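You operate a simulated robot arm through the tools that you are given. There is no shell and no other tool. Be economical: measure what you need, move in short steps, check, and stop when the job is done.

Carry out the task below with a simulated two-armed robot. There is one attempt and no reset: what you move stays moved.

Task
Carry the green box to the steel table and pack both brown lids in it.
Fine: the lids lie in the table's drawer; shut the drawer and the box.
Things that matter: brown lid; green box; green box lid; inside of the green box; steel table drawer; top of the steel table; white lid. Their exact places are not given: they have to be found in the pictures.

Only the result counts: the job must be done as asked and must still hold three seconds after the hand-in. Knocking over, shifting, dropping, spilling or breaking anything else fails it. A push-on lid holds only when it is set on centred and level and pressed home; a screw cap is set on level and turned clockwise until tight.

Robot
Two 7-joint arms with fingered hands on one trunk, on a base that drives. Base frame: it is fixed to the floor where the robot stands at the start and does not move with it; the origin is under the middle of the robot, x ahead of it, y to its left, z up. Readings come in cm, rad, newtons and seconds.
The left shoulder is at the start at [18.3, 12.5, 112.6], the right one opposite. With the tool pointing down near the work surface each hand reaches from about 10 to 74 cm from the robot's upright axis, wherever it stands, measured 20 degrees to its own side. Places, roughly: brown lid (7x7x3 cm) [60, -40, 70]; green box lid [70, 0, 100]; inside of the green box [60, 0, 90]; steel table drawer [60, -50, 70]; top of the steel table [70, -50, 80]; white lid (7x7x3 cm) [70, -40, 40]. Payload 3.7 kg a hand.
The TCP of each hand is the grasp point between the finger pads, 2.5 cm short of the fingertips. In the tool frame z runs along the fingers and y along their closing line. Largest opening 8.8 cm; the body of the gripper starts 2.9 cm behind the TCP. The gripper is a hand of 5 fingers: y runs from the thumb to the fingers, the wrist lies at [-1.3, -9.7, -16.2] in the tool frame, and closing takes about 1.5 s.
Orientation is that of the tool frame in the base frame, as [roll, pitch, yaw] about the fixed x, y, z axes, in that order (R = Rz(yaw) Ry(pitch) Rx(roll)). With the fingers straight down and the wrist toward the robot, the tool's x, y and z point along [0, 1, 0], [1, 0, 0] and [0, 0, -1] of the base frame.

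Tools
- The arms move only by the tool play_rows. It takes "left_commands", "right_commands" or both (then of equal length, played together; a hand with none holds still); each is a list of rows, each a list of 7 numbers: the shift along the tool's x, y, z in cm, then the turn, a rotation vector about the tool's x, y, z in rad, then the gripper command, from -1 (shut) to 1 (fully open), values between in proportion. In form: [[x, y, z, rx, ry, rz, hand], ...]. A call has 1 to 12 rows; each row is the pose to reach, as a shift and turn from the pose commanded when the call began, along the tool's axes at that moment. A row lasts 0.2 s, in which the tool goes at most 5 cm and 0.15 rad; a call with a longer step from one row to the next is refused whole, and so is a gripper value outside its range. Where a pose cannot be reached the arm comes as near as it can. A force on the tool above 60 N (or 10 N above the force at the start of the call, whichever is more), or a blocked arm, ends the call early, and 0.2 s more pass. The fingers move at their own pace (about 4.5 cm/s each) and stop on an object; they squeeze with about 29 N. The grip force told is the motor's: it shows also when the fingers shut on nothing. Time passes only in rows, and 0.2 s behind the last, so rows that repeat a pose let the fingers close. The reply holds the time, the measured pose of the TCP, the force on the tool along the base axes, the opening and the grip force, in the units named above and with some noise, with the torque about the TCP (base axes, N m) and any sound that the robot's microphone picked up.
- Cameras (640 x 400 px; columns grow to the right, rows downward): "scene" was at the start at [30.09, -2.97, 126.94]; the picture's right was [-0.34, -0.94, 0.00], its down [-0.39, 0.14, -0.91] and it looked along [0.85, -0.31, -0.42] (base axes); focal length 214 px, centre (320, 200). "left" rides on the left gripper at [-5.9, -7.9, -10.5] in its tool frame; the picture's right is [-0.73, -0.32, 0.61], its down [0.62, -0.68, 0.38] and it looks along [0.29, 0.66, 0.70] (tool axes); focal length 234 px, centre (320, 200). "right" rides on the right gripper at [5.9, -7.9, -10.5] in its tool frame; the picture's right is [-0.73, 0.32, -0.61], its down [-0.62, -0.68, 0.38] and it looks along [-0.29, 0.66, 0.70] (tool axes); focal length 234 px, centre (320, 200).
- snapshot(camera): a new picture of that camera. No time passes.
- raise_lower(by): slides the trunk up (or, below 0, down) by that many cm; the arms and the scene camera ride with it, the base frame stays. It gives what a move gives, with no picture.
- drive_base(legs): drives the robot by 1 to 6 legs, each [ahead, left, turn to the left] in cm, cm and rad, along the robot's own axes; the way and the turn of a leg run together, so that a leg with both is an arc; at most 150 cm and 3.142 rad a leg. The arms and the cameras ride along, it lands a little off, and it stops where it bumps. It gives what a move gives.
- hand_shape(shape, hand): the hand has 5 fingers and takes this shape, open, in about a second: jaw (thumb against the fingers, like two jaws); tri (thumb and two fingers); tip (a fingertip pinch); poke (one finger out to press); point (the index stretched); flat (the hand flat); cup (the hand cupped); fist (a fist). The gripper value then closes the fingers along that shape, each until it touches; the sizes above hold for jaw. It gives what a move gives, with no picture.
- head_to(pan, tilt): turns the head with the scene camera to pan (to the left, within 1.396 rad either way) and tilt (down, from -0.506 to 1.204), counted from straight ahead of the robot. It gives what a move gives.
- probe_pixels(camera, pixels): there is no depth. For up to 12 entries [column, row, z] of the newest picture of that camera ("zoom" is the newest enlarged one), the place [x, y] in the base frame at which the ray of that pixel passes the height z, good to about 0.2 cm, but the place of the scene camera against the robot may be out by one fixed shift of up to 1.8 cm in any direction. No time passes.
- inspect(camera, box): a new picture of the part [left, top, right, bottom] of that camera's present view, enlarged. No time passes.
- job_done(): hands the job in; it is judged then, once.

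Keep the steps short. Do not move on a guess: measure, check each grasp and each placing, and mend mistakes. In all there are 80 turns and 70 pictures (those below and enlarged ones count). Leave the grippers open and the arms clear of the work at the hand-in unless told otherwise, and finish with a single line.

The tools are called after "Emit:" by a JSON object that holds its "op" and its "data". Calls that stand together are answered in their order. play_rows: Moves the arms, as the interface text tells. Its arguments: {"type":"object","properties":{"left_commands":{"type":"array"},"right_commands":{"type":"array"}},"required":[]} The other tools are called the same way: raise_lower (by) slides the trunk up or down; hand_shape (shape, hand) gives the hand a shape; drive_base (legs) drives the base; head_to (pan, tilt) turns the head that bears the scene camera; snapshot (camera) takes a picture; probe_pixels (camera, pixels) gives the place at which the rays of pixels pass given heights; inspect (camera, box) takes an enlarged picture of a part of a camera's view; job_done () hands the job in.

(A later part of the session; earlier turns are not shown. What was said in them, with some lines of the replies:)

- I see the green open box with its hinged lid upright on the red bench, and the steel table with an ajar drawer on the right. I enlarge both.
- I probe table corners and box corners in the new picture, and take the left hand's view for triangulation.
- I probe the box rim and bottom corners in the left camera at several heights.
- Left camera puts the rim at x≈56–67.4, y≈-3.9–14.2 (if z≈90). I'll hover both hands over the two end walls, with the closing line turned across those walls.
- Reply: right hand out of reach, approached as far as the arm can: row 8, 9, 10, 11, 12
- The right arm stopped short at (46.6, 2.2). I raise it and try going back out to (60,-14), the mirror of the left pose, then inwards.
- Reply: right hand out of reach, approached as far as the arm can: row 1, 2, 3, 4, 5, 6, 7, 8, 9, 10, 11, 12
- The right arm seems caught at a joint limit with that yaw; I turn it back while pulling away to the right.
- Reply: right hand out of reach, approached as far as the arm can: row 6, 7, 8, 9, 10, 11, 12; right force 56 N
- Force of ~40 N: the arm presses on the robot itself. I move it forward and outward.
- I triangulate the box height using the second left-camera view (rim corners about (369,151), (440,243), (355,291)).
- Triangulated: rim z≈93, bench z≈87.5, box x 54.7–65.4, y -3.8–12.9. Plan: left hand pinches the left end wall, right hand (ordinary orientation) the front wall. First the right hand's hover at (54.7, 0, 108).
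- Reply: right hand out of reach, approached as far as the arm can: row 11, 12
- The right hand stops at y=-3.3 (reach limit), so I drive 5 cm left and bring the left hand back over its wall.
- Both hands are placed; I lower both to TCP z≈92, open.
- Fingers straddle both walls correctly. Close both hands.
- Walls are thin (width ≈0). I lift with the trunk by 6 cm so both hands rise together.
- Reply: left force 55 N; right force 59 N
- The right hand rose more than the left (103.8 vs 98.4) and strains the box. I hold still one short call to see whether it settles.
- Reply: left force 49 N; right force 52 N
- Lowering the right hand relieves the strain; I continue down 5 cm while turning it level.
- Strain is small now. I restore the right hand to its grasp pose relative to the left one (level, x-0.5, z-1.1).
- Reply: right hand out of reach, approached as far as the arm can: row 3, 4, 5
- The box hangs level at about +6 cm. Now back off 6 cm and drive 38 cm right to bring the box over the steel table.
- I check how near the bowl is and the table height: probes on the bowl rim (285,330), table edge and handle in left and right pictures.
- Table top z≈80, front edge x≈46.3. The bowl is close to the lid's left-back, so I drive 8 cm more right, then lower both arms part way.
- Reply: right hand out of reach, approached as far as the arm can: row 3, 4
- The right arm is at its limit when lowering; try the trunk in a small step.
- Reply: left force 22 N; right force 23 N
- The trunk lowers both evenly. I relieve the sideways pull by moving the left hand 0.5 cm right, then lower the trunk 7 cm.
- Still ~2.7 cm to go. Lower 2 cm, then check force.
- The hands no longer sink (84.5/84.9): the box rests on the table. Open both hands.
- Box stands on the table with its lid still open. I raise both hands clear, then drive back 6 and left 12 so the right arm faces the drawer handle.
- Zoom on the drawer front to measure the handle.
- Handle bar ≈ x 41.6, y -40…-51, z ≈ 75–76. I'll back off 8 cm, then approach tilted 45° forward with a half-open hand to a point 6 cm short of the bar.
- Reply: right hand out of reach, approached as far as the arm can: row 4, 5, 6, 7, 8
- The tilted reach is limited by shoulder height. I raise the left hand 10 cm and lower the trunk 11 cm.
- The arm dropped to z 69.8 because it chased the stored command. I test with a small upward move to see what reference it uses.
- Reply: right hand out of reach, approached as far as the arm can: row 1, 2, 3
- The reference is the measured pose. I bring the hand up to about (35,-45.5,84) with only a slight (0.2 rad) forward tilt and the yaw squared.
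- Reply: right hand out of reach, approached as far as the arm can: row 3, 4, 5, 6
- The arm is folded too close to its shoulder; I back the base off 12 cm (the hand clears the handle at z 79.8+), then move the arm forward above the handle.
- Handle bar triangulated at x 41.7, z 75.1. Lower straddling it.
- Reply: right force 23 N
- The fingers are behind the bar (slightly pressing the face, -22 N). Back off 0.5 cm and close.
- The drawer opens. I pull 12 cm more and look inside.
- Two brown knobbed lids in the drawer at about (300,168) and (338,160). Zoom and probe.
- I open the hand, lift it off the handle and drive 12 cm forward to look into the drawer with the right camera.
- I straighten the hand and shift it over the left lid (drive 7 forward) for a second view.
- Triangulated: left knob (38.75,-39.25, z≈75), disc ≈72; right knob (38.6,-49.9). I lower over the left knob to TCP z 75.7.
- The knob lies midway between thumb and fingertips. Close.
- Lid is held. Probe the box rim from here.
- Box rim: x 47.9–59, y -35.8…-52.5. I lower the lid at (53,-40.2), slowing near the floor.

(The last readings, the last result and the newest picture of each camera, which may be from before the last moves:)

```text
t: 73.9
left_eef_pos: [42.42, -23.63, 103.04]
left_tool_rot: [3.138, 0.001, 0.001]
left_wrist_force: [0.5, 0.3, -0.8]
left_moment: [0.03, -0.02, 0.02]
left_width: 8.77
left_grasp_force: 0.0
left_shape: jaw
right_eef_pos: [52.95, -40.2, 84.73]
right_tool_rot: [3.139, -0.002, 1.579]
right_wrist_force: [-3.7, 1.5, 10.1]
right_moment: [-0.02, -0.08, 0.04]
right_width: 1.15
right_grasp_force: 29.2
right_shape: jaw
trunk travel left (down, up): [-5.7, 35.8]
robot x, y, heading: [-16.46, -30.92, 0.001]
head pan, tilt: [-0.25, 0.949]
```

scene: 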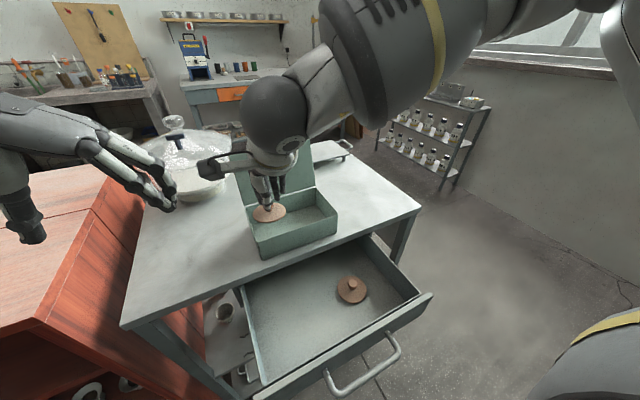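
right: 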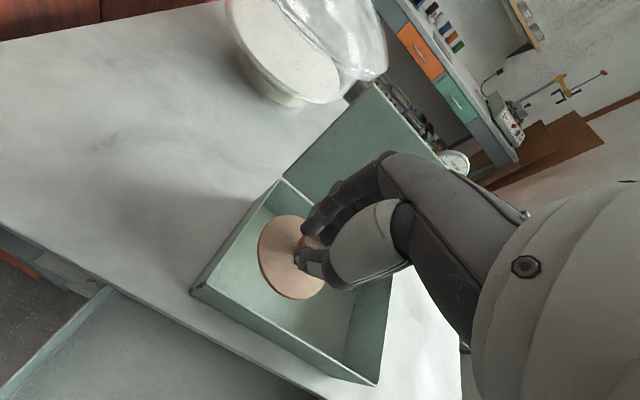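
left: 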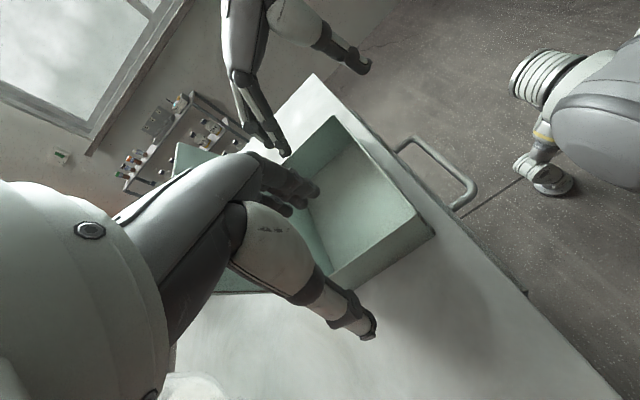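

Contact (10 N). Release, lift.

Emit:
{"op": "play_rows", "data": {"right_commands": [[0, 0, -0.1, 0, 0, 0, -0.5], [0, 0, -0.1, 0, 0, 0, 0], [0, 0, -0.1, 0, 0, 0, 0.2], [0, 0, -0.1, 0, 0, 0, 0.2], [0, 0, -2, 0, 0, 0, 0.2], [0, 0, -4, 0, 0, 0, 0.2], [0, 0, -6, 0, 0, 0, 0.2], [0, 0, -8, 0, 0, 0, 0.2]]}}

Emit:
{"op": "drive_base", "data": {"legs": [[-14, 0, 0]]}}

Emit:
{"op": "play_rows", "data": {"right_commands": [[-2, 0, 0, 0, 0, 0, 0.2], [-4, 0, 0, 0, 0, 0, 0.2], [-6, 0, 1, 0, 0, 0, 0.2], [-8, 0, 3, 0, 0, 0, 0.2], [-9.7, 0, 6, 0, 0, 0, 0.2]]}}

Emit:
{"op": "snapshot", "data": {"camera": "right"}}

```text
t: 75.7
left_eef_pos: [42.53, -23.45, 103.05]
left_tool_rot: [3.139, 0.001, 0.001]
left_wrist_force: [0.9, -0.6, -0.8]
left_moment: [0.02, 0.02, 0.01]
left_width: 8.77
left_grasp_force: 0.1
left_shape: jaw
right_eef_pos: [52.91, -40.03, 92.7]
right_tool_rot: [3.141, -0.003, 1.58]
right_wrist_force: [0.1, -0.6, 1.2]
right_moment: [0.0, -0.04, 0.01]
right_width: 5.25
right_grasp_force: 0.2
right_shape: jaw
trunk travel left (down, up): [-5.7, 35.8]
robot x, y, heading: [-17.28, -30.97, 0.004]
head pan, tilt: [-0.25, 0.949]
```

```text
t: 77.1
left_eef_pos: [28.28, -23.53, 102.93]
left_tool_rot: [3.14, 0.003, 0.001]
left_wrist_force: [0.1, -0.2, 0.0]
left_moment: [-0.02, 0.03, 0.05]
left_width: 8.75
left_grasp_force: 0.0
left_shape: jaw
right_eef_pos: [38.85, -40.2, 92.61]
right_tool_rot: [3.14, -0.002, 1.578]
right_wrist_force: [-0.5, 0.3, 0.2]
right_moment: [0.0, -0.01, 0.03]
right_width: 5.25
right_grasp_force: 0.0
right_shape: jaw
trunk travel left (down, up): [-5.7, 35.8]
robot x, y, heading: [-31.06, -30.92, -0.001]
head pan, tilt: [-0.25, 0.949]
```

```text
t: 78.3
left_eef_pos: [28.34, -23.59, 102.91]
left_tool_rot: [3.139, 0.003, 0.0]
left_wrist_force: [0.2, -0.7, 0.1]
left_moment: [0.01, 0.0, -0.02]
left_width: 8.79
left_grasp_force: 0.1
left_shape: jaw
right_eef_pos: [38.96, -50.01, 86.27]
right_tool_rot: [-3.141, 0.0, 1.579]
right_wrist_force: [-0.6, -0.2, -0.5]
right_moment: [0.04, 0.0, 0.02]
right_width: 5.24
right_grasp_force: 0.1
right_shape: jaw
trunk travel left (down, up): [-5.7, 35.8]
robot x, y, heading: [-31.22, -30.87, 0.001]
head pan, tilt: [-0.25, 0.949]
```

```text
13 pictures are left
```

right: 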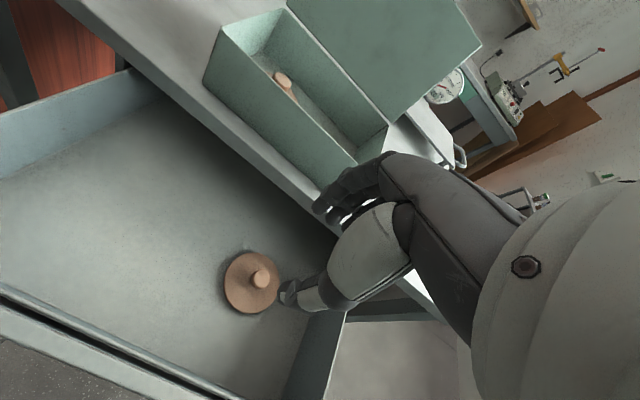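

Emit:
{"op": "probe_pixels", "data": {"camera": "right", "pixels": [[259, 277, 75], [251, 284, 72]]}}

```text
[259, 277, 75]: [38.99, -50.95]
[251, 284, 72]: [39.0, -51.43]
```

Right knob at (39.0,-50.9). Lower over it and close.

Emit:
{"op": "play_rows", "data": {"right_commands": [[-0.4, 0, 2, 0, 0, 0, 0.2], [-0.85, 0, 4, 0, 0, 0, 0.2], [-0.85, 0, 6, 0, 0, 0, 0.2], [-0.85, 0, 8, 0, 0, 0, 0.2], [-0.85, 0, 9.5, 0, 0, 0, 0.2], [-0.85, 0, 10.6, 0, 0, 0, 0.2]]}}

Emit:
{"op": "inspect", "data": {"camera": "right", "box": [220, 160, 440, 320]}}

```text
t: 79.7
left_eef_pos: [28.4, -23.54, 102.82]
left_tool_rot: [3.138, 0.001, 0.001]
left_wrist_force: [0.3, -0.4, 0.7]
left_moment: [-0.02, 0.01, -0.02]
left_width: 8.76
left_grasp_force: 0.1
left_shape: jaw
right_eef_pos: [39.04, -50.81, 75.86]
right_tool_rot: [-3.141, -0.002, 1.578]
right_wrist_force: [0.8, 0.2, -0.1]
right_moment: [0.01, 0.0, 0.02]
right_width: 5.24
right_grasp_force: 0.0
right_shape: jaw
trunk travel left (down, up): [-5.7, 35.8]
robot x, y, heading: [-30.57, -30.8, 0.008]
head pan, tilt: [-0.25, 0.949]
```

```text
2.50 times, centred on (330, 240) of right
```

zoom: 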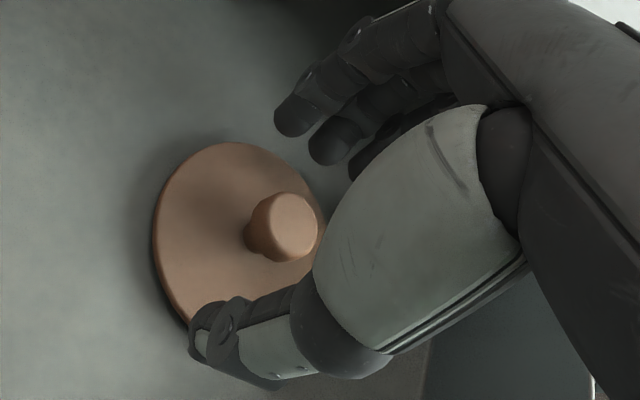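

Knob is between thumb and fingers as before. Close and lift, then drive 14 forward.

Emit:
{"op": "play_rows", "data": {"right_commands": [[0, 0, 0, 0, 0, 0, 0], [0, 0, 0, 0, 0, 0, -0.4], [0, 0, 0, 0, 0, 0, -0.8], [0, 0, 0, 0, 0, 0, -1], [0, 0, 0, 0, 0, 0, -1], [0, 0, 0, 0, 0, 0, -1], [0, 0, 0, 0, 0, 0, -1]]}}

Emit:
{"op": "play_rows", "data": {"right_commands": [[0, 0, -2, 0, 0, 0, -1], [0, 0, -4, 0, 0, 0, -1], [0, 0, -6, 0, 0, 0, -1], [0, 0, -8, 0, 0, 0, -1], [0, 0, -10, 0, 0, 0, -1], [0, 0, -12, 0, 0, 0, -1], [0, 0, -14, 0, 0, 0, -1], [0.8, 0, -15, 0, 0, 0, -1], [1.6, 0, -16, 0, 0, 0, -1], [2.6, 0, -17, 0, 0, 0, -1]]}}

Emit:
{"op": "drive_base", "data": {"legs": [[14, 0, 0]]}}

Emit:
{"op": "snapshot", "data": {"camera": "right"}}

```text
t: 81.3
left_eef_pos: [28.47, -23.51, 102.93]
left_tool_rot: [3.138, 0.001, -0.002]
left_wrist_force: [-0.5, 0.2, -0.1]
left_moment: [0.0, 0.0, -0.03]
left_width: 8.75
left_grasp_force: 0.0
left_shape: jaw
right_eef_pos: [38.91, -50.72, 75.89]
right_tool_rot: [3.141, -0.003, 1.579]
right_wrist_force: [-1.0, -0.3, 0.8]
right_moment: [-0.02, -0.01, -0.04]
right_width: 0.27
right_grasp_force: 28.8
right_shape: jaw
trunk travel left (down, up): [-5.7, 35.8]
robot x, y, heading: [-31.29, -31.0, -0.001]
head pan, tilt: [-0.25, 0.949]
```

```text
t: 83.5
left_eef_pos: [28.45, -23.47, 102.88]
left_tool_rot: [3.138, 0.001, -0.001]
left_wrist_force: [0.6, 0.1, 0.0]
left_moment: [-0.01, -0.04, -0.01]
left_width: 8.77
left_grasp_force: 0.1
left_shape: jaw
right_eef_pos: [38.98, -48.14, 92.76]
right_tool_rot: [-3.141, -0.001, 1.578]
right_wrist_force: [0.8, 0.0, -0.1]
right_moment: [0.02, 0.0, 0.0]
right_width: 0.23
right_grasp_force: 28.9
right_shape: jaw
trunk travel left (down, up): [-5.7, 35.8]
robot x, y, heading: [-31.03, -30.62, 0.005]
head pan, tilt: [-0.25, 0.949]
```

```text
t: 84.8
left_eef_pos: [42.14, -23.55, 102.82]
left_tool_rot: [3.138, 0.002, 0.0]
left_wrist_force: [-0.1, -1.0, 0.2]
left_moment: [0.01, 0.0, 0.0]
left_width: 8.77
left_grasp_force: 0.1
left_shape: jaw
right_eef_pos: [52.82, -48.19, 92.78]
right_tool_rot: [-3.137, -0.001, 1.578]
right_wrist_force: [0.1, 0.7, 0.0]
right_moment: [0.01, 0.02, 0.01]
right_width: 0.23
right_grasp_force: 29.2
right_shape: jaw
trunk travel left (down, up): [-5.7, 35.8]
robot x, y, heading: [-17.51, -31.02, 0.003]
head pan, tilt: [-0.25, 0.949]
```

```text
11 pictures are left
```

right: 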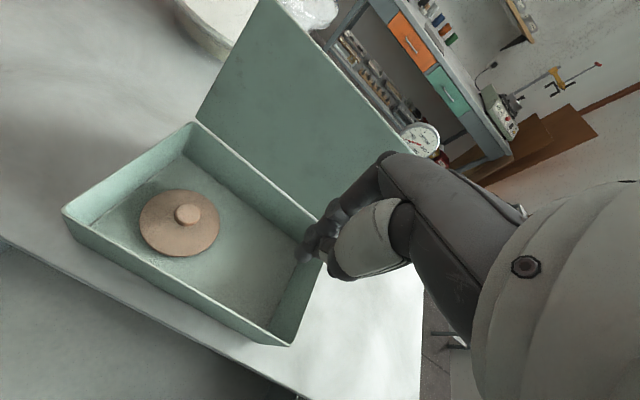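

The second lid was not caught (width 0.23); the first lies flat in the box. Going back to look again.

Emit:
{"op": "drive_base", "data": {"legs": [[-14, 0, 0]]}}

Emit:
{"op": "play_rows", "data": {"right_commands": [[-0.8, 0, 2, 0, 0, 0, 0.2], [-1.6, 0, 4, 0, 0, 0, 0.2], [-2.4, 0, 6, 0, 0, 0, 0.2], [-3.2, 0, 8, 0, 0, 0, 0.2], [-3.4, 0, 10, 0, 0, 0, 0.2], [-3.4, 0, 12, 0, 0, 0, 0.2]]}}

Emit:
{"op": "snapshot", "data": {"camera": "right"}}

```text
t: 86.1
left_eef_pos: [28.09, -23.51, 102.93]
left_tool_rot: [3.138, 0.002, 0.0]
left_wrist_force: [0.6, 0.7, 0.3]
left_moment: [0.03, 0.0, 0.01]
left_width: 8.78
left_grasp_force: 0.1
left_shape: jaw
right_eef_pos: [38.68, -48.06, 92.71]
right_tool_rot: [-3.141, -0.002, 1.576]
right_wrist_force: [-0.9, 0.1, -0.2]
right_moment: [0.03, -0.01, -0.01]
right_width: 0.23
right_grasp_force: 29.5
right_shape: jaw
trunk travel left (down, up): [-5.7, 35.8]
robot x, y, heading: [-31.86, -31.34, 0.001]
head pan, tilt: [-0.25, 0.949]
```

```text
t: 87.5
left_eef_pos: [28.24, -23.5, 102.91]
left_tool_rot: [3.139, 0.002, 0.0]
left_wrist_force: [0.1, 0.9, -1.0]
left_moment: [-0.04, 0.0, 0.01]
left_width: 8.75
left_grasp_force: 0.1
left_shape: jaw
right_eef_pos: [38.93, -51.56, 80.79]
right_tool_rot: [-3.141, -0.002, 1.577]
right_wrist_force: [0.1, -0.2, -0.2]
right_moment: [-0.01, 0.06, 0.0]
right_width: 5.28
right_grasp_force: 0.1
right_shape: jaw
trunk travel left (down, up): [-5.7, 35.8]
robot x, y, heading: [-31.12, -30.86, 0.005]
head pan, tilt: [-0.25, 0.949]
```

```text
10 pictures are left
```

right: 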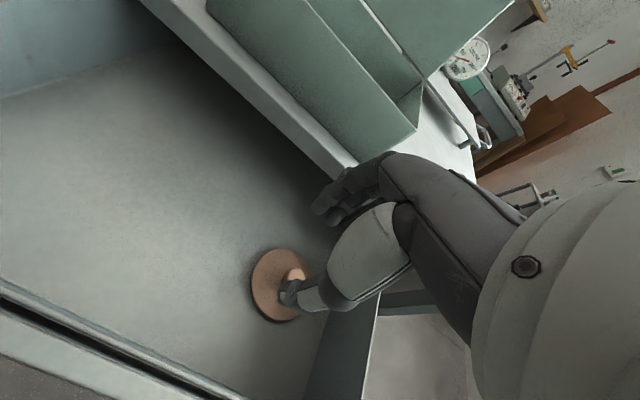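

Emit:
{"op": "probe_pixels", "data": {"camera": "right", "pixels": [[296, 273, 74], [296, 273, 75], [279, 285, 72], [279, 285, 71], [253, 295, 72], [307, 300, 72]]}}

```text
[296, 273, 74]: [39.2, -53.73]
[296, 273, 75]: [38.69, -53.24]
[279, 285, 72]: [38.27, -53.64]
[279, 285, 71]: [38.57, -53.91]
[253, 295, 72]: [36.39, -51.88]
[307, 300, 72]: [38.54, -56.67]
```

The lid slid to about (38.7,-53.75). Re-aim there, lower, and look.

Emit:
{"op": "play_rows", "data": {"right_commands": [[-0.8, 0, 0, 0, 0, 0, 0.2], [-1.6, -0.1, 0, 0, 0, 0, 0.2], [-2.25, -0.1, 0.5, 0, 0, 0, 0.2], [-2.25, -0.1, 2, 0, 0, 0, 0.2], [-2.25, -0.1, 3.5, 0, 0, 0, 0.2], [-2.25, -0.1, 5.2, 0, 0, 0, 0.2]]}}

Emit:
{"op": "inspect", "data": {"camera": "right", "box": [220, 160, 440, 320]}}

```text
t: 88.9
left_eef_pos: [28.23, -23.46, 102.8]
left_tool_rot: [3.137, 0.001, -0.001]
left_wrist_force: [0.0, -1.0, -0.5]
left_moment: [-0.01, -0.01, 0.02]
left_width: 8.74
left_grasp_force: 0.0
left_shape: jaw
right_eef_pos: [38.65, -53.71, 75.52]
right_tool_rot: [3.141, -0.003, 1.577]
right_wrist_force: [-0.5, -1.0, 0.0]
right_moment: [0.0, -0.02, -0.03]
right_width: 5.26
right_grasp_force: 0.0
right_shape: jaw
trunk travel left (down, up): [-5.7, 35.8]
robot x, y, heading: [-31.47, -30.76, 0.004]
head pan, tilt: [-0.25, 0.949]
```

```text
2.50 times, centred on (330, 240) of right
```

zoom: 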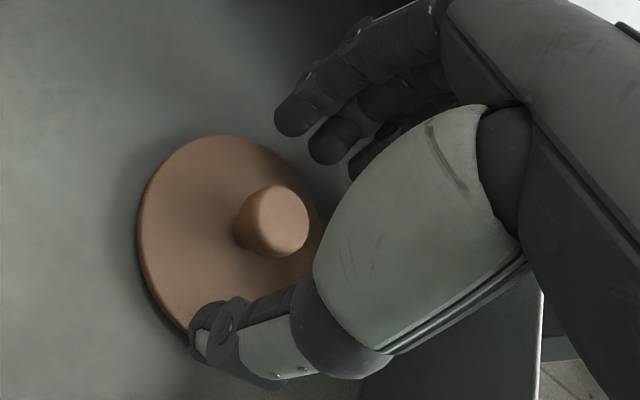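

Slightly re-centre (-0.4 in y, -0.3 in x), then close.

Emit:
{"op": "play_rows", "data": {"right_commands": [[-0.2, -0.15, 0, 0, 0, 0, 0.2], [-0.4, -0.3, 0, 0, 0, 0, 0.2], [-0.4, -0.3, 0, 0, 0, 0, 0], [-0.4, -0.3, 0, 0, 0, 0, -0.4], [-0.4, -0.3, 0, 0, 0, 0, -0.8], [-0.4, -0.3, 0, 0, 0, 0, -1], [-0.4, -0.3, 0, 0, 0, 0, -1], [-0.4, -0.3, 0, 0, 0, 0, -1], [-0.4, -0.3, 0, 0, 0, 0, -1]]}}

```text
t: 90.9
left_eef_pos: [28.07, -23.56, 102.8]
left_tool_rot: [3.138, 0.002, -0.001]
left_wrist_force: [0.2, 0.5, -0.2]
left_moment: [0.02, 0.01, -0.03]
left_width: 8.73
left_grasp_force: 0.2
left_shape: jaw
right_eef_pos: [38.22, -54.11, 75.61]
right_tool_rot: [3.14, -0.003, 1.577]
right_wrist_force: [0.0, 0.2, 0.4]
right_moment: [-0.02, -0.05, -0.04]
right_width: 1.07
right_grasp_force: 29.2
right_shape: jaw
trunk travel left (down, up): [-5.7, 35.8]
robot x, y, heading: [-31.58, -30.86, 0.003]
head pan, tilt: [-0.25, 0.949]
```

Width 1.07, same as the first good grasp. Lift, shift to y≈-48.2 and drive forward.

Emit:
{"op": "play_rows", "data": {"right_commands": [[0, 0, -2, 0, 0, 0, -1], [0, 0, -4, 0, 0, 0, -1], [0, 0, -6, 0, 0, 0, -1], [0, 0, -8, 0, 0, 0, -1], [0, 0, -10, 0, 0, 0, -1], [0, 0, -12, 0, 0, 0, -1], [1, 0, -14, 0, 0, 0, -1], [2.5, 0, -16, 0, 0, 0, -1], [4, 0, -17, 0, 0, 0, -1], [5.8, 0, -17, 0, 0, 0, -1]]}}

Emit:
{"op": "drive_base", "data": {"legs": [[14.5, 0, 0]]}}

Emit:
{"op": "snapshot", "data": {"camera": "right"}}

```text
t: 93.1
left_eef_pos: [28.2, -23.46, 102.79]
left_tool_rot: [3.138, 0.001, 0.001]
left_wrist_force: [0.7, 0.0, -1.1]
left_moment: [0.03, -0.01, -0.01]
left_width: 8.75
left_grasp_force: 0.1
left_shape: jaw
right_eef_pos: [38.24, -48.35, 92.59]
right_tool_rot: [-3.14, -0.002, 1.577]
right_wrist_force: [0.4, -0.7, -0.2]
right_moment: [-0.02, 0.0, 0.01]
right_width: 1.03
right_grasp_force: 28.9
right_shape: jaw
trunk travel left (down, up): [-5.7, 35.8]
robot x, y, heading: [-31.24, -30.99, 0.004]
head pan, tilt: [-0.25, 0.949]
```

```text
t: 94.5
left_eef_pos: [42.37, -23.61, 102.78]
left_tool_rot: [3.138, 0.001, 0.0]
left_wrist_force: [0.1, -0.1, 0.1]
left_moment: [-0.03, 0.01, 0.03]
left_width: 8.78
left_grasp_force: 0.0
left_shape: jaw
right_eef_pos: [52.34, -48.56, 92.63]
right_tool_rot: [-3.14, 0.0, 1.576]
right_wrist_force: [0.5, -0.3, -0.8]
right_moment: [-0.03, -0.01, -0.03]
right_width: 1.03
right_grasp_force: 29.1
right_shape: jaw
trunk travel left (down, up): [-5.7, 35.8]
robot x, y, heading: [-17.41, -30.8, 0.002]
head pan, tilt: [-0.25, 0.949]
```

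```text
8 pictures are left
```

right: 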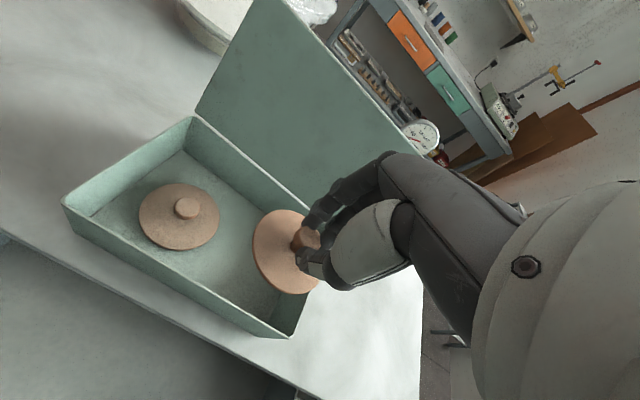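

Emit:
{"op": "probe_pixels", "data": {"camera": "right", "pixels": [[180, 218, 81], [208, 240, 81], [287, 252, 88.5], [190, 118, 85.5], [292, 337, 85.5], [63, 204, 85.5]]}}

```text
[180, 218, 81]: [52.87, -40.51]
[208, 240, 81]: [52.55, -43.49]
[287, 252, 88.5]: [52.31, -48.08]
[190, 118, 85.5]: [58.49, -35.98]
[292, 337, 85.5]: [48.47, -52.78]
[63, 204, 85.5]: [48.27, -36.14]
```

First lid's edge is at y≈-44; I set the second at TCP (53,-48.0), lowering to contact.

Emit:
{"op": "play_rows", "data": {"right_commands": [[0.3, 0.4, 0, 0, 0, 0, -1], [0.5, 0.7, 0, 0, 0, 0, -1], [0.5, 0.7, 1.5, 0, 0, 0, -1], [0.5, 0.7, 3, 0, 0, 0, -1], [0.5, 0.7, 4.5, 0, 0, 0, -1], [0.5, 0.7, 5.7, 0, 0, 0, -1], [0.5, 0.7, 6.4, 0, 0, 0, -1], [0.5, 0.7, 7, 0, 0, 0, -1], [0.5, 0.7, 7.5, 0, 0, 0, -1], [0.5, 0.7, 8, 0, 0, 0, -1]]}}

```text
t: 96.7
left_eef_pos: [42.25, -23.57, 102.97]
left_tool_rot: [3.138, 0.002, -0.002]
left_wrist_force: [0.4, 0.6, 0.4]
left_moment: [0.01, -0.02, -0.02]
left_width: 8.74
left_grasp_force: 0.0
left_shape: jaw
right_eef_pos: [52.96, -47.97, 84.7]
right_tool_rot: [3.139, -0.002, 1.577]
right_wrist_force: [-1.8, -0.9, 4.6]
right_moment: [0.01, -0.06, -0.02]
right_width: 1.04
right_grasp_force: 28.4
right_shape: jaw
trunk travel left (down, up): [-5.7, 35.8]
robot x, y, heading: [-16.96, -30.91, 0.001]
head pan, tilt: [-0.25, 0.949]
```

Contact. Release, lift 8, then back off 33 cm to close the drawer first.

Emit:
{"op": "play_rows", "data": {"right_commands": [[0, 0, -0.1, 0, 0, 0, -0.5], [0, 0, -0.1, 0, 0, 0, 0], [0, 0, -0.1, 0, 0, 0, 0.2], [0, 0, -0.1, 0, 0, 0, 0.2], [0, 0, -2, 0, 0, 0, 0.2], [0, 0, -4, 0, 0, 0, 0.2], [0, 0, -6, 0, 0, 0, 0.2], [0, 0, -8, 0, 0, 0, 0.2]]}}

Emit:
{"op": "drive_base", "data": {"legs": [[-34, 0, 0]]}}

Emit:
{"op": "snapshot", "data": {"camera": "right"}}

```text
t: 98.5
left_eef_pos: [42.34, -23.63, 102.9]
left_tool_rot: [3.14, 0.002, -0.002]
left_wrist_force: [-1.1, 0.4, 0.3]
left_moment: [-0.01, 0.0, 0.0]
left_width: 8.79
left_grasp_force: 0.1
left_shape: jaw
right_eef_pos: [53.03, -47.94, 92.83]
right_tool_rot: [-3.14, -0.002, 1.576]
right_wrist_force: [0.7, -0.3, -0.8]
right_moment: [0.05, 0.01, 0.02]
right_width: 5.24
right_grasp_force: 0.2
right_shape: jaw
trunk travel left (down, up): [-5.7, 35.8]
robot x, y, heading: [-16.9, -30.91, 0.006]
head pan, tilt: [-0.25, 0.949]
```

```text
t: 100.8
left_eef_pos: [8.95, -23.77, 102.85]
left_tool_rot: [3.139, 0.002, -0.005]
left_wrist_force: [0.8, -0.1, 0.0]
left_moment: [-0.02, 0.0, -0.03]
left_width: 8.75
left_grasp_force: 0.0
left_shape: jaw
right_eef_pos: [19.54, -48.14, 92.44]
right_tool_rot: [-3.134, -0.002, 1.574]
right_wrist_force: [0.3, 0.8, 0.6]
right_moment: [-0.03, 0.01, -0.01]
right_width: 5.24
right_grasp_force: 0.0
right_shape: jaw
trunk travel left (down, up): [-5.7, 35.8]
robot x, y, heading: [-50.86, -31.06, -0.001]
head pan, tilt: [-0.25, 0.949]
stopped in leg 1: the robot was blocked; the commanded pose is now the measured one
```

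```text
7 pictures are left
```

right: 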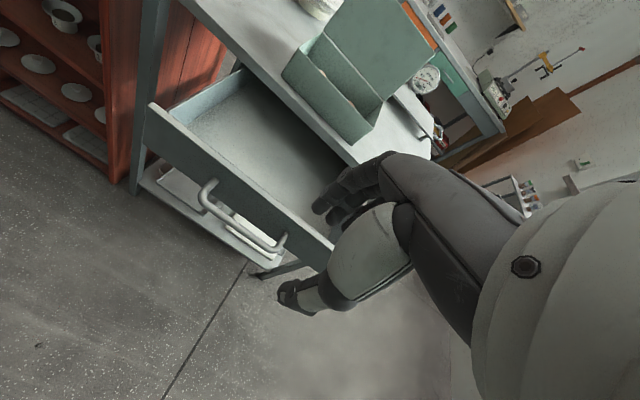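

The hand is in front of the handle. Lower it closed to z≈75.3 at y≈-45.4, then push forward with the base.

Emit:
{"op": "play_rows", "data": {"right_commands": [[0.5, -0.3, 2.5, 0, 0, 0, 0], [1, -0.3, 5, 0, 0, 0, -0.5], [1.5, -0.3, 7.5, 0, 0, 0, -1], [2, -0.3, 10, 0, 0, 0, -1], [2.5, -0.3, 12.5, 0, 0, 0, -1], [2.7, -0.3, 15, 0, 0, 0, -1], [2.7, -0.3, 17, 0, 0, 0, -1], [2.7, -0.3, 17, 0, 0, 0, -1]]}}

Emit:
{"op": "drive_base", "data": {"legs": [[17, 0, 0]]}}

Emit:
{"op": "snapshot", "data": {"camera": "right"}}

```text
t: 102.6
left_eef_pos: [8.74, -23.93, 102.94]
left_tool_rot: [3.14, -0.002, -0.006]
left_wrist_force: [-0.4, -0.2, -0.2]
left_moment: [-0.01, 0.01, -0.01]
left_width: 8.77
left_grasp_force: 0.0
left_shape: jaw
right_eef_pos: [18.97, -45.44, 75.68]
right_tool_rot: [-3.139, -0.002, 1.573]
right_wrist_force: [0.6, 0.0, 0.1]
right_moment: [0.02, 0.0, 0.01]
right_width: 0.0
right_grasp_force: 29.1
right_shape: jaw
trunk travel left (down, up): [-5.7, 35.8]
robot x, y, heading: [-50.64, -31.15, -0.004]
head pan, tilt: [-0.25, 0.949]
```

```text
t: 104.1
left_eef_pos: [25.45, -23.77, 102.94]
left_tool_rot: [3.138, 0.003, -0.005]
left_wrist_force: [0.2, -0.1, -0.1]
left_moment: [0.03, 0.01, 0.01]
left_width: 8.76
left_grasp_force: 0.0
left_shape: jaw
right_eef_pos: [35.9, -45.39, 75.62]
right_tool_rot: [-3.14, 0.0, 1.575]
right_wrist_force: [-0.6, 1.0, 0.4]
right_moment: [0.03, -0.02, -0.03]
right_width: 0.01
right_grasp_force: 28.9
right_shape: jaw
trunk travel left (down, up): [-5.7, 35.8]
robot x, y, heading: [-33.71, -30.86, -0.003]
head pan, tilt: [-0.25, 0.949]
```

```text
6 pictures are left
```

right: 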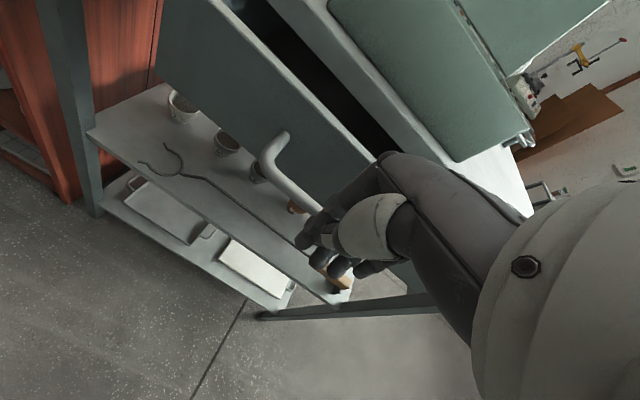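

Drawer is nearly closed; push on in small steps with the arm until it stops.

Emit:
{"op": "play_rows", "data": {"right_commands": [[0, 0.8, 0, 0, 0, 0, -1], [0, 1.6, 0, 0, 0, 0, -1], [0, 2.4, 0, 0, 0, 0, -1], [0, 3.2, 0, 0, 0, 0, -1], [0, 4, 0, 0, 0, 0, -1], [0, 4.8, 0, 0, 0, 0, -1], [0, 5.6, 0, 0, 0, 0, -1], [0, 6.4, 0, 0, 0, 0, -1]]}}

Emit:
{"op": "snapshot", "data": {"camera": "right"}}

```text
t: 105.9
left_eef_pos: [25.05, -23.72, 103.13]
left_tool_rot: [3.138, -0.004, -0.006]
left_wrist_force: [0.5, 0.2, 0.0]
left_moment: [-0.02, 0.01, 0.01]
left_width: 8.79
left_grasp_force: 0.0
left_shape: jaw
right_eef_pos: [41.31, -45.3, 75.7]
right_tool_rot: [-3.133, -0.003, 1.579]
right_wrist_force: [-44.3, -2.4, 7.5]
right_moment: [-0.11, 0.61, -0.21]
right_width: 0.02
right_grasp_force: 29.1
right_shape: jaw
trunk travel left (down, up): [-5.7, 35.8]
robot x, y, heading: [-34.5, -30.75, -0.003]
head pan, tilt: [-0.25, 0.949]
```

```text
5 pictures are left
```

right: 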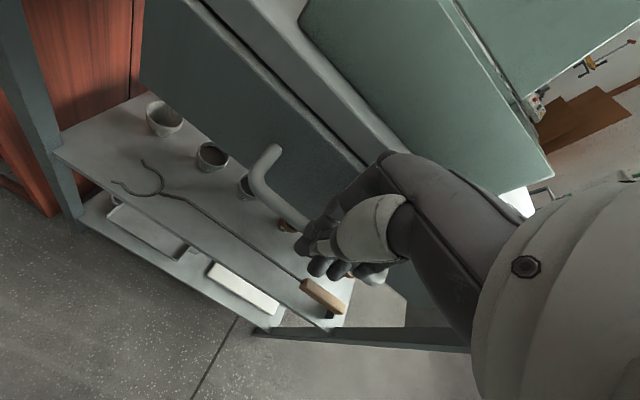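

Reaction -44 N: the drawer is home. I pull back, raise the right hand (closed) to ~104, raise and retract the left too, then drive so that the right hand goes beyond the box lid.

Emit:
{"op": "play_rows", "data": {"left_commands": [[0, 0, 0, 0, 0, 0, 1], [0, 0, 0, 0, 0, 0, 1], [-1, 0, -1, 0, 0, 0, 1], [-2, 0, -2, 0, 0, 0, 1], [-3, 0, -3, 0, 0, 0, 1], [-4, 0, -4, 0, 0, 0, 1], [-5, 0, -5, 0, 0, 0, 1], [-6, 0, -6, 0, 0, 0, 1], [-6, 0, -7, 0, 0, 0, 1], [-6, 0, -8, 0, 0, 0, 1]], "right_commands": [[0, -3, 0, 0, 0, 0, -1], [0, -5, 0, 0, 0, 0, -1], [0, -5.5, -4, 0, 0, 0, -1], [0, -5.5, -8, 0, 0, 0, -1], [0.5, -5.5, -12, 0, 0, 0, -1], [1, -5.5, -16, 0, 0, 0, -1], [1.5, -5.5, -20, 0, 0, 0, -1], [1.8, -5.5, -24, 0, 0, 0, -1], [1.8, -5.5, -27, 0, 0, 0, -1], [1.8, -5.5, -29, 0, 0, 0, -1]]}}

Emit:
{"op": "drive_base", "data": {"legs": [[20, 0, 0]]}}

Emit:
{"op": "snapshot", "data": {"camera": "scene"}}

```text
t: 108.1
left_eef_pos: [19.39, -23.76, 110.89]
left_tool_rot: [3.139, 0.0, -0.005]
left_wrist_force: [0.5, -0.6, -0.6]
left_moment: [0.01, 0.01, 0.02]
left_width: 8.76
left_grasp_force: 0.1
left_shape: jaw
right_eef_pos: [36.65, -43.69, 104.76]
right_tool_rot: [-3.14, -0.002, 1.576]
right_wrist_force: [-0.2, 0.4, 0.3]
right_moment: [0.01, 0.01, 0.01]
right_width: 0.0
right_grasp_force: 28.9
right_shape: jaw
trunk travel left (down, up): [-5.7, 35.8]
robot x, y, heading: [-33.97, -30.49, 0.003]
head pan, tilt: [-0.25, 0.949]
```

```text
t: 109.7
left_eef_pos: [39.39, -23.71, 110.86]
left_tool_rot: [3.138, 0.0, -0.004]
left_wrist_force: [0.3, 0.3, -0.5]
left_moment: [-0.01, 0.02, 0.0]
left_width: 8.76
left_grasp_force: 0.1
left_shape: jaw
right_eef_pos: [56.74, -43.54, 104.69]
right_tool_rot: [-3.14, -0.003, 1.576]
right_wrist_force: [0.5, -0.2, -0.3]
right_moment: [0.01, 0.03, 0.0]
right_width: 0.0
right_grasp_force: 29.0
right_shape: jaw
trunk travel left (down, up): [-5.7, 35.8]
robot x, y, heading: [-14.01, -31.09, -0.003]
head pan, tilt: [-0.25, 0.949]
```

```text
4 pictures are left
```

scene: 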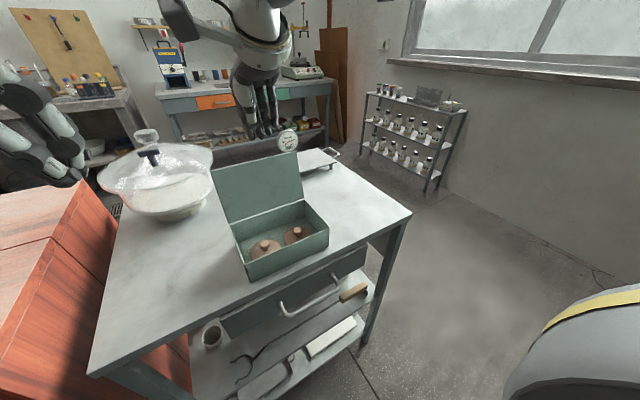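

Both lids lie in the box and the drawer is shut. Probe the lid's top edge, bowl and scale.

Emit:
{"op": "probe_pixels", "data": {"camera": "scene", "pixels": [[212, 168, 95.4], [297, 152, 95.4], [230, 223, 85.5], [303, 201, 85.5], [213, 165, 93], [205, 210, 80], [289, 152, 84], [330, 170, 84], [303, 172, 84], [284, 315, 75]]}}

```text
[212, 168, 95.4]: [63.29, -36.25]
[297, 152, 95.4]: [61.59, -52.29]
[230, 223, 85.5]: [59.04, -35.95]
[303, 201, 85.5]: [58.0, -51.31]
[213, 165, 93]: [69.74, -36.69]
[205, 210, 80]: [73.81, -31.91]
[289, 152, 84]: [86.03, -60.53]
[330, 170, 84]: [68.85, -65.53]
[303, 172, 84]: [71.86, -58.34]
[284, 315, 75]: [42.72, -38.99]
```

Lid top at x≈62.5, z≈95.4; bowl and scale leave room at (67,-45). Drive 10.5 forward, then lower behind the lid to TCP z≈94.3.

Emit:
{"op": "drive_base", "data": {"legs": [[10.5, 0, 0]]}}

Emit:
{"op": "play_rows", "data": {"right_commands": [[-0.8, 0, 0, 0, 0, 0, -1], [-1.6, 0, 0, 0, 0, 0, -1], [-1.6, 0, 2, 0, 0, 0, -1], [-1.6, 0, 4, 0, 0, 0, -1], [-1.6, 0, 6, 0, 0, 0, -1], [-1.6, 0, 8, 0, 0, 0, -1], [-1.6, 0, 10.3, 0, 0, 0, -1]]}}

Emit:
{"op": "snapshot", "data": {"camera": "right"}}

```text
t: 110.8
left_eef_pos: [50.03, -23.74, 110.85]
left_tool_rot: [3.139, 0.0, -0.002]
left_wrist_force: [0.2, -0.6, 0.8]
left_moment: [-0.03, 0.0, 0.02]
left_width: 8.75
left_grasp_force: 0.0
left_shape: jaw
right_eef_pos: [67.31, -43.49, 104.6]
right_tool_rot: [-3.14, -0.002, 1.574]
right_wrist_force: [0.3, -0.6, -0.4]
right_moment: [0.04, 0.01, 0.02]
right_width: 0.01
right_grasp_force: 28.7
right_shape: jaw
trunk travel left (down, up): [-5.7, 35.8]
robot x, y, heading: [-3.38, -31.0, -0.003]
head pan, tilt: [-0.25, 0.949]
```

```text
t: 112.5
left_eef_pos: [49.92, -23.87, 110.92]
left_tool_rot: [3.138, 0.001, -0.003]
left_wrist_force: [-0.2, -0.1, 0.4]
left_moment: [0.02, -0.02, 0.01]
left_width: 8.79
left_grasp_force: 0.1
left_shape: jaw
right_eef_pos: [67.21, -45.08, 94.39]
right_tool_rot: [-3.137, -0.003, 1.575]
right_wrist_force: [0.4, 0.3, -0.7]
right_moment: [0.01, 0.0, 0.03]
right_width: 0.0
right_grasp_force: 29.6
right_shape: jaw
trunk travel left (down, up): [-5.7, 35.8]
robot x, y, heading: [-3.63, -30.96, -0.001]
head pan, tilt: [-0.25, 0.949]
```

```text
3 pictures are left
```

right: 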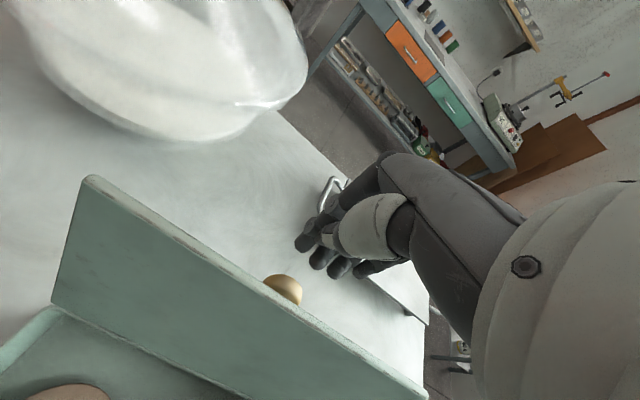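

The hand is behind the lid (a small brass knob sits on its back). Pull towards the robot slowly.

Emit:
{"op": "play_rows", "data": {"right_commands": [[0, -0.8, 0, 0, 0, 0, -1], [0, -1.6, 0, 0, 0, 0, -1], [0, -2.4, 0, 0, 0, 0, -1], [0, -3.2, 0, 0, 0, 0, -1], [0, -4, 0, 0, 0, 0, -1], [0, -4.8, 0, 0, 0, 0, -1], [0, -5.6, 0, 0, 0, 0, -1], [0, -6.4, 0, 0, 0, 0, -1], [0, -7.2, 0, 0, 0, 0, -1], [0, -8, 0, 0, 0, 0, -1]]}}

```text
t: 114.7
left_eef_pos: [49.78, -23.67, 110.89]
left_tool_rot: [3.137, 0.001, -0.003]
left_wrist_force: [0.8, 0.0, -0.1]
left_moment: [0.02, 0.0, 0.02]
left_width: 8.75
left_grasp_force: 0.2
left_shape: jaw
right_eef_pos: [59.22, -45.21, 94.3]
right_tool_rot: [-3.138, -0.003, 1.575]
right_wrist_force: [-0.3, 0.4, -0.2]
right_moment: [0.0, 0.03, 0.0]
right_width: 0.0
right_grasp_force: 29.1
right_shape: jaw
trunk travel left (down, up): [-5.7, 35.8]
robot x, y, heading: [-3.68, -30.59, -0.001]
head pan, tilt: [-0.25, 0.949]
```

Little force; continue 6 cm further and slightly down after the lid tips.

Emit:
{"op": "play_rows", "data": {"right_commands": [[0, -0.8, 0, 0, 0, 0, -1], [0, -1.6, 0, 0, 0, 0, -1], [0, -2.4, 0, 0, 0, 0, -1], [0, -3.2, 0, 0, 0, 0, -1], [0, -4, 0, 0, 0, 0, -1], [0, -4.8, 0.2, 0, 0, 0, -1], [0, -5.6, 0.5, 0, 0, 0, -1], [0, -6.4, 1, 0, 0, 0, -1]]}}

Emit:
{"op": "snapshot", "data": {"camera": "right"}}

```text
t: 116.5
left_eef_pos: [49.9, -23.78, 110.83]
left_tool_rot: [3.139, 0.001, -0.003]
left_wrist_force: [-0.4, 0.6, -0.8]
left_moment: [0.0, 0.0, 0.03]
left_width: 8.75
left_grasp_force: 0.1
left_shape: jaw
right_eef_pos: [55.6, -44.85, 94.26]
right_tool_rot: [-3.139, -0.001, 1.572]
right_wrist_force: [-0.6, -0.5, -0.6]
right_moment: [0.0, -0.03, -0.02]
right_width: 0.0
right_grasp_force: 29.2
right_shape: jaw
right hand out of reach, approached as far as the arm can: row 5, 6, 7, 8
trunk travel left (down, up): [-5.7, 35.8]
robot x, y, heading: [-3.73, -30.86, 0.001]
head pan, tilt: [-0.25, 0.949]
```

```text
2 pictures are left
```

right: 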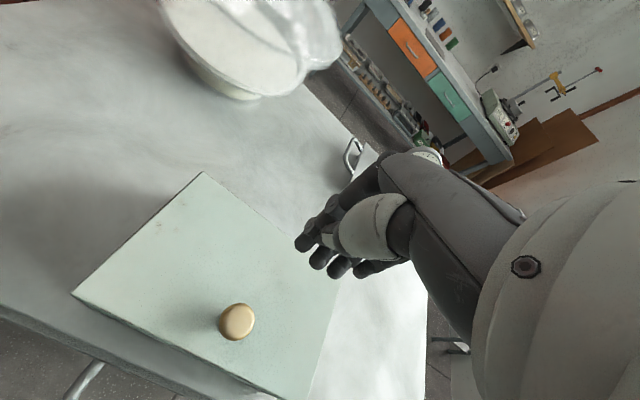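

The lid has fallen shut. Probe its corners to check that it is flat on the rim.

Emit:
{"op": "probe_pixels", "data": {"camera": "right", "pixels": [[73, 293, 86], [203, 173, 86], [73, 293, 88], [236, 322, 87], [275, 398, 86]]}}

```text
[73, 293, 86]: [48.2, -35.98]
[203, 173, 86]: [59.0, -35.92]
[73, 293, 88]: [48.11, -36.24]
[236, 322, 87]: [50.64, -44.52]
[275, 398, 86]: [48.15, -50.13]
```

The lid lies flat on the box. For certainty I press it: back the base 10 cm, reach forward to x≈54, and press down gently.

Emit:
{"op": "drive_base", "data": {"legs": [[-10, 0, 0]]}}

Emit:
{"op": "play_rows", "data": {"right_commands": [[0, 2, 0, 0, 0, 0, -1], [0, 4, 0, 0, 0, 0, -1], [0, 6, 0, 0, 0, 0, -1], [0, 8, 0, 0, 0, 0, -1], [0, 8.4, 1, 0, 0, 0, -1], [0, 8.4, 2, 0, 0, 0, -1], [0, 8.4, 3, 0, 0, 0, -1], [0, 8.4, 4, 0, 0, 0, -1], [0, 8.4, 4.5, 0, 0, 0, -1], [0, 8.4, 5, 0, 0, 0, -1], [0, 8.4, 5.5, 0, 0, 0, -1]]}}

```text
t: 117.6
left_eef_pos: [39.77, -23.67, 110.93]
left_tool_rot: [3.139, 0.001, -0.001]
left_wrist_force: [-0.4, 0.2, -0.6]
left_moment: [-0.03, -0.01, 0.02]
left_width: 8.75
left_grasp_force: 0.1
left_shape: jaw
right_eef_pos: [45.53, -44.68, 94.21]
right_tool_rot: [-3.139, -0.001, 1.574]
right_wrist_force: [0.8, -0.2, -0.9]
right_moment: [0.0, -0.03, -0.02]
right_width: 0.0
right_grasp_force: 29.1
right_shape: jaw
trunk travel left (down, up): [-5.7, 35.8]
robot x, y, heading: [-13.67, -30.76, 0.003]
head pan, tilt: [-0.25, 0.949]
```

```text
t: 120.0
left_eef_pos: [39.81, -23.56, 111.01]
left_tool_rot: [3.137, 0.0, -0.001]
left_wrist_force: [-0.2, 0.0, 0.7]
left_moment: [0.01, -0.04, 0.01]
left_width: 8.76
left_grasp_force: 0.0
left_shape: jaw
right_eef_pos: [53.82, -44.63, 88.65]
right_tool_rot: [-3.139, -0.002, 1.575]
right_wrist_force: [0.0, 0.3, 0.0]
right_moment: [0.01, 0.0, 0.01]
right_width: 0.01
right_grasp_force: 29.3
right_shape: jaw
trunk travel left (down, up): [-5.7, 35.8]
robot x, y, heading: [-13.6, -30.89, 0.002]
head pan, tilt: [-0.25, 0.949]
```

No contact yet at 88.65 (lid not raised). A little more, until contact.

Emit:
{"op": "play_rows", "data": {"right_commands": [[0, 0, 0.4, 0, 0, 0, -1], [0, 0, 0.8, 0, 0, 0, -1], [0, 0, 1.1, 0, 0, 0, -1], [0, 0, 1.4, 0, 0, 0, -1]]}}

```text
t: 121.0
left_eef_pos: [39.38, -23.74, 111.2]
left_tool_rot: [3.138, -0.006, -0.001]
left_wrist_force: [-0.6, -0.4, 0.8]
left_moment: [0.0, -0.02, 0.0]
left_width: 8.78
left_grasp_force: 0.0
left_shape: jaw
right_eef_pos: [54.26, -44.78, 88.35]
right_tool_rot: [3.12, -0.003, 1.574]
right_wrist_force: [15.8, -6.3, 56.5]
right_moment: [0.02, -0.12, -0.03]
right_width: 0.0
right_grasp_force: 29.4
right_shape: jaw
trunk travel left (down, up): [-5.7, 35.8]
robot x, y, heading: [-13.33, -31.22, 0.001]
head pan, tilt: [-0.25, 0.949]
```

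Firm contact at 56 N with the lid top at ≈86: it is shut. Lift, open, back away, and take a final picture.

Emit:
{"op": "play_rows", "data": {"right_commands": [[0, 0, -1, 0, 0, 0, -1], [0, 0, -3, 0, 0, 0, -1], [0, 0, -6, 0, 0, 0, -1], [0, 0, -9, 0, 0, 0, 0], [0, 0, -12, 0, 0, 0, 1], [0, 0, -14, 0, 0, 0, 1], [0, 0, -14, 0, 0, 0, 1], [0, 0, -14, 0, 0, 0, 1]]}}

Emit:
{"op": "drive_base", "data": {"legs": [[-25, 0, 0]]}}

Emit:
{"op": "snapshot", "data": {"camera": "scene"}}

```text
t: 122.8
left_eef_pos: [39.78, -23.63, 110.91]
left_tool_rot: [3.139, 0.0, -0.003]
left_wrist_force: [1.6, -0.2, -1.0]
left_moment: [0.03, -0.01, 0.03]
left_width: 8.76
left_grasp_force: 0.1
left_shape: jaw
right_eef_pos: [54.08, -44.68, 101.27]
right_tool_rot: [-3.138, -0.002, 1.575]
right_wrist_force: [-0.5, -0.6, 0.3]
right_moment: [0.04, 0.03, -0.01]
right_width: 0.81
right_grasp_force: 0.0
right_shape: jaw
trunk travel left (down, up): [-5.7, 35.8]
robot x, y, heading: [-13.61, -31.17, -0.003]
head pan, tilt: [-0.25, 0.949]
```

```text
t: 124.6
left_eef_pos: [14.72, -23.75, 110.97]
left_tool_rot: [3.138, -0.001, -0.003]
left_wrist_force: [0.6, -1.0, 0.5]
left_moment: [0.0, -0.02, 0.01]
left_width: 8.76
left_grasp_force: 0.0
left_shape: jaw
right_eef_pos: [28.85, -44.74, 101.42]
right_tool_rot: [-3.138, -0.002, 1.576]
right_wrist_force: [0.4, -0.3, 0.1]
right_moment: [-0.02, 0.02, 0.0]
right_width: 8.76
right_grasp_force: 0.0
right_shape: jaw
trunk travel left (down, up): [-5.7, 35.8]
robot x, y, heading: [-38.76, -30.75, 0.001]
head pan, tilt: [-0.25, 0.949]
```

```text
1 pictures are left
```

scene: 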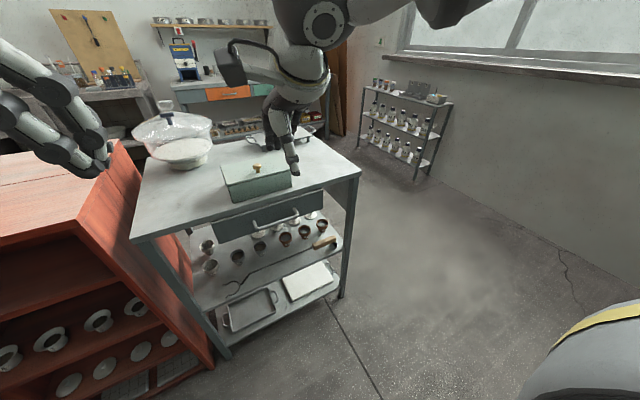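

Box shut on the table. Last picture: enlarge the drawer to confirm that it is shut.

Emit:
{"op": "inspect", "data": {"camera": "scene", "box": [190, 150, 350, 250]}}

Emit:
{"op": "probe_pixels", "data": {"camera": "zoom", "pixels": [[210, 288, 78], [532, 178, 78], [360, 270, 75]]}}

```text
4.00 times, centred on (270, 200) of scene
```

zoom: 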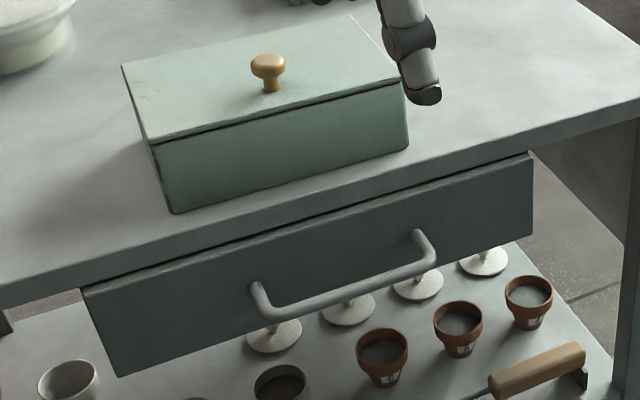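

```text
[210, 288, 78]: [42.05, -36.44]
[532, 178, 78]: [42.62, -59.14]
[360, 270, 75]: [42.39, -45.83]
```

Emit:
{"op": "job_done", "data": {}}

```text
The job is handed in.
```

The green box is on the steel table with both brown lids packed inside, and both the box and the drawer are shut.
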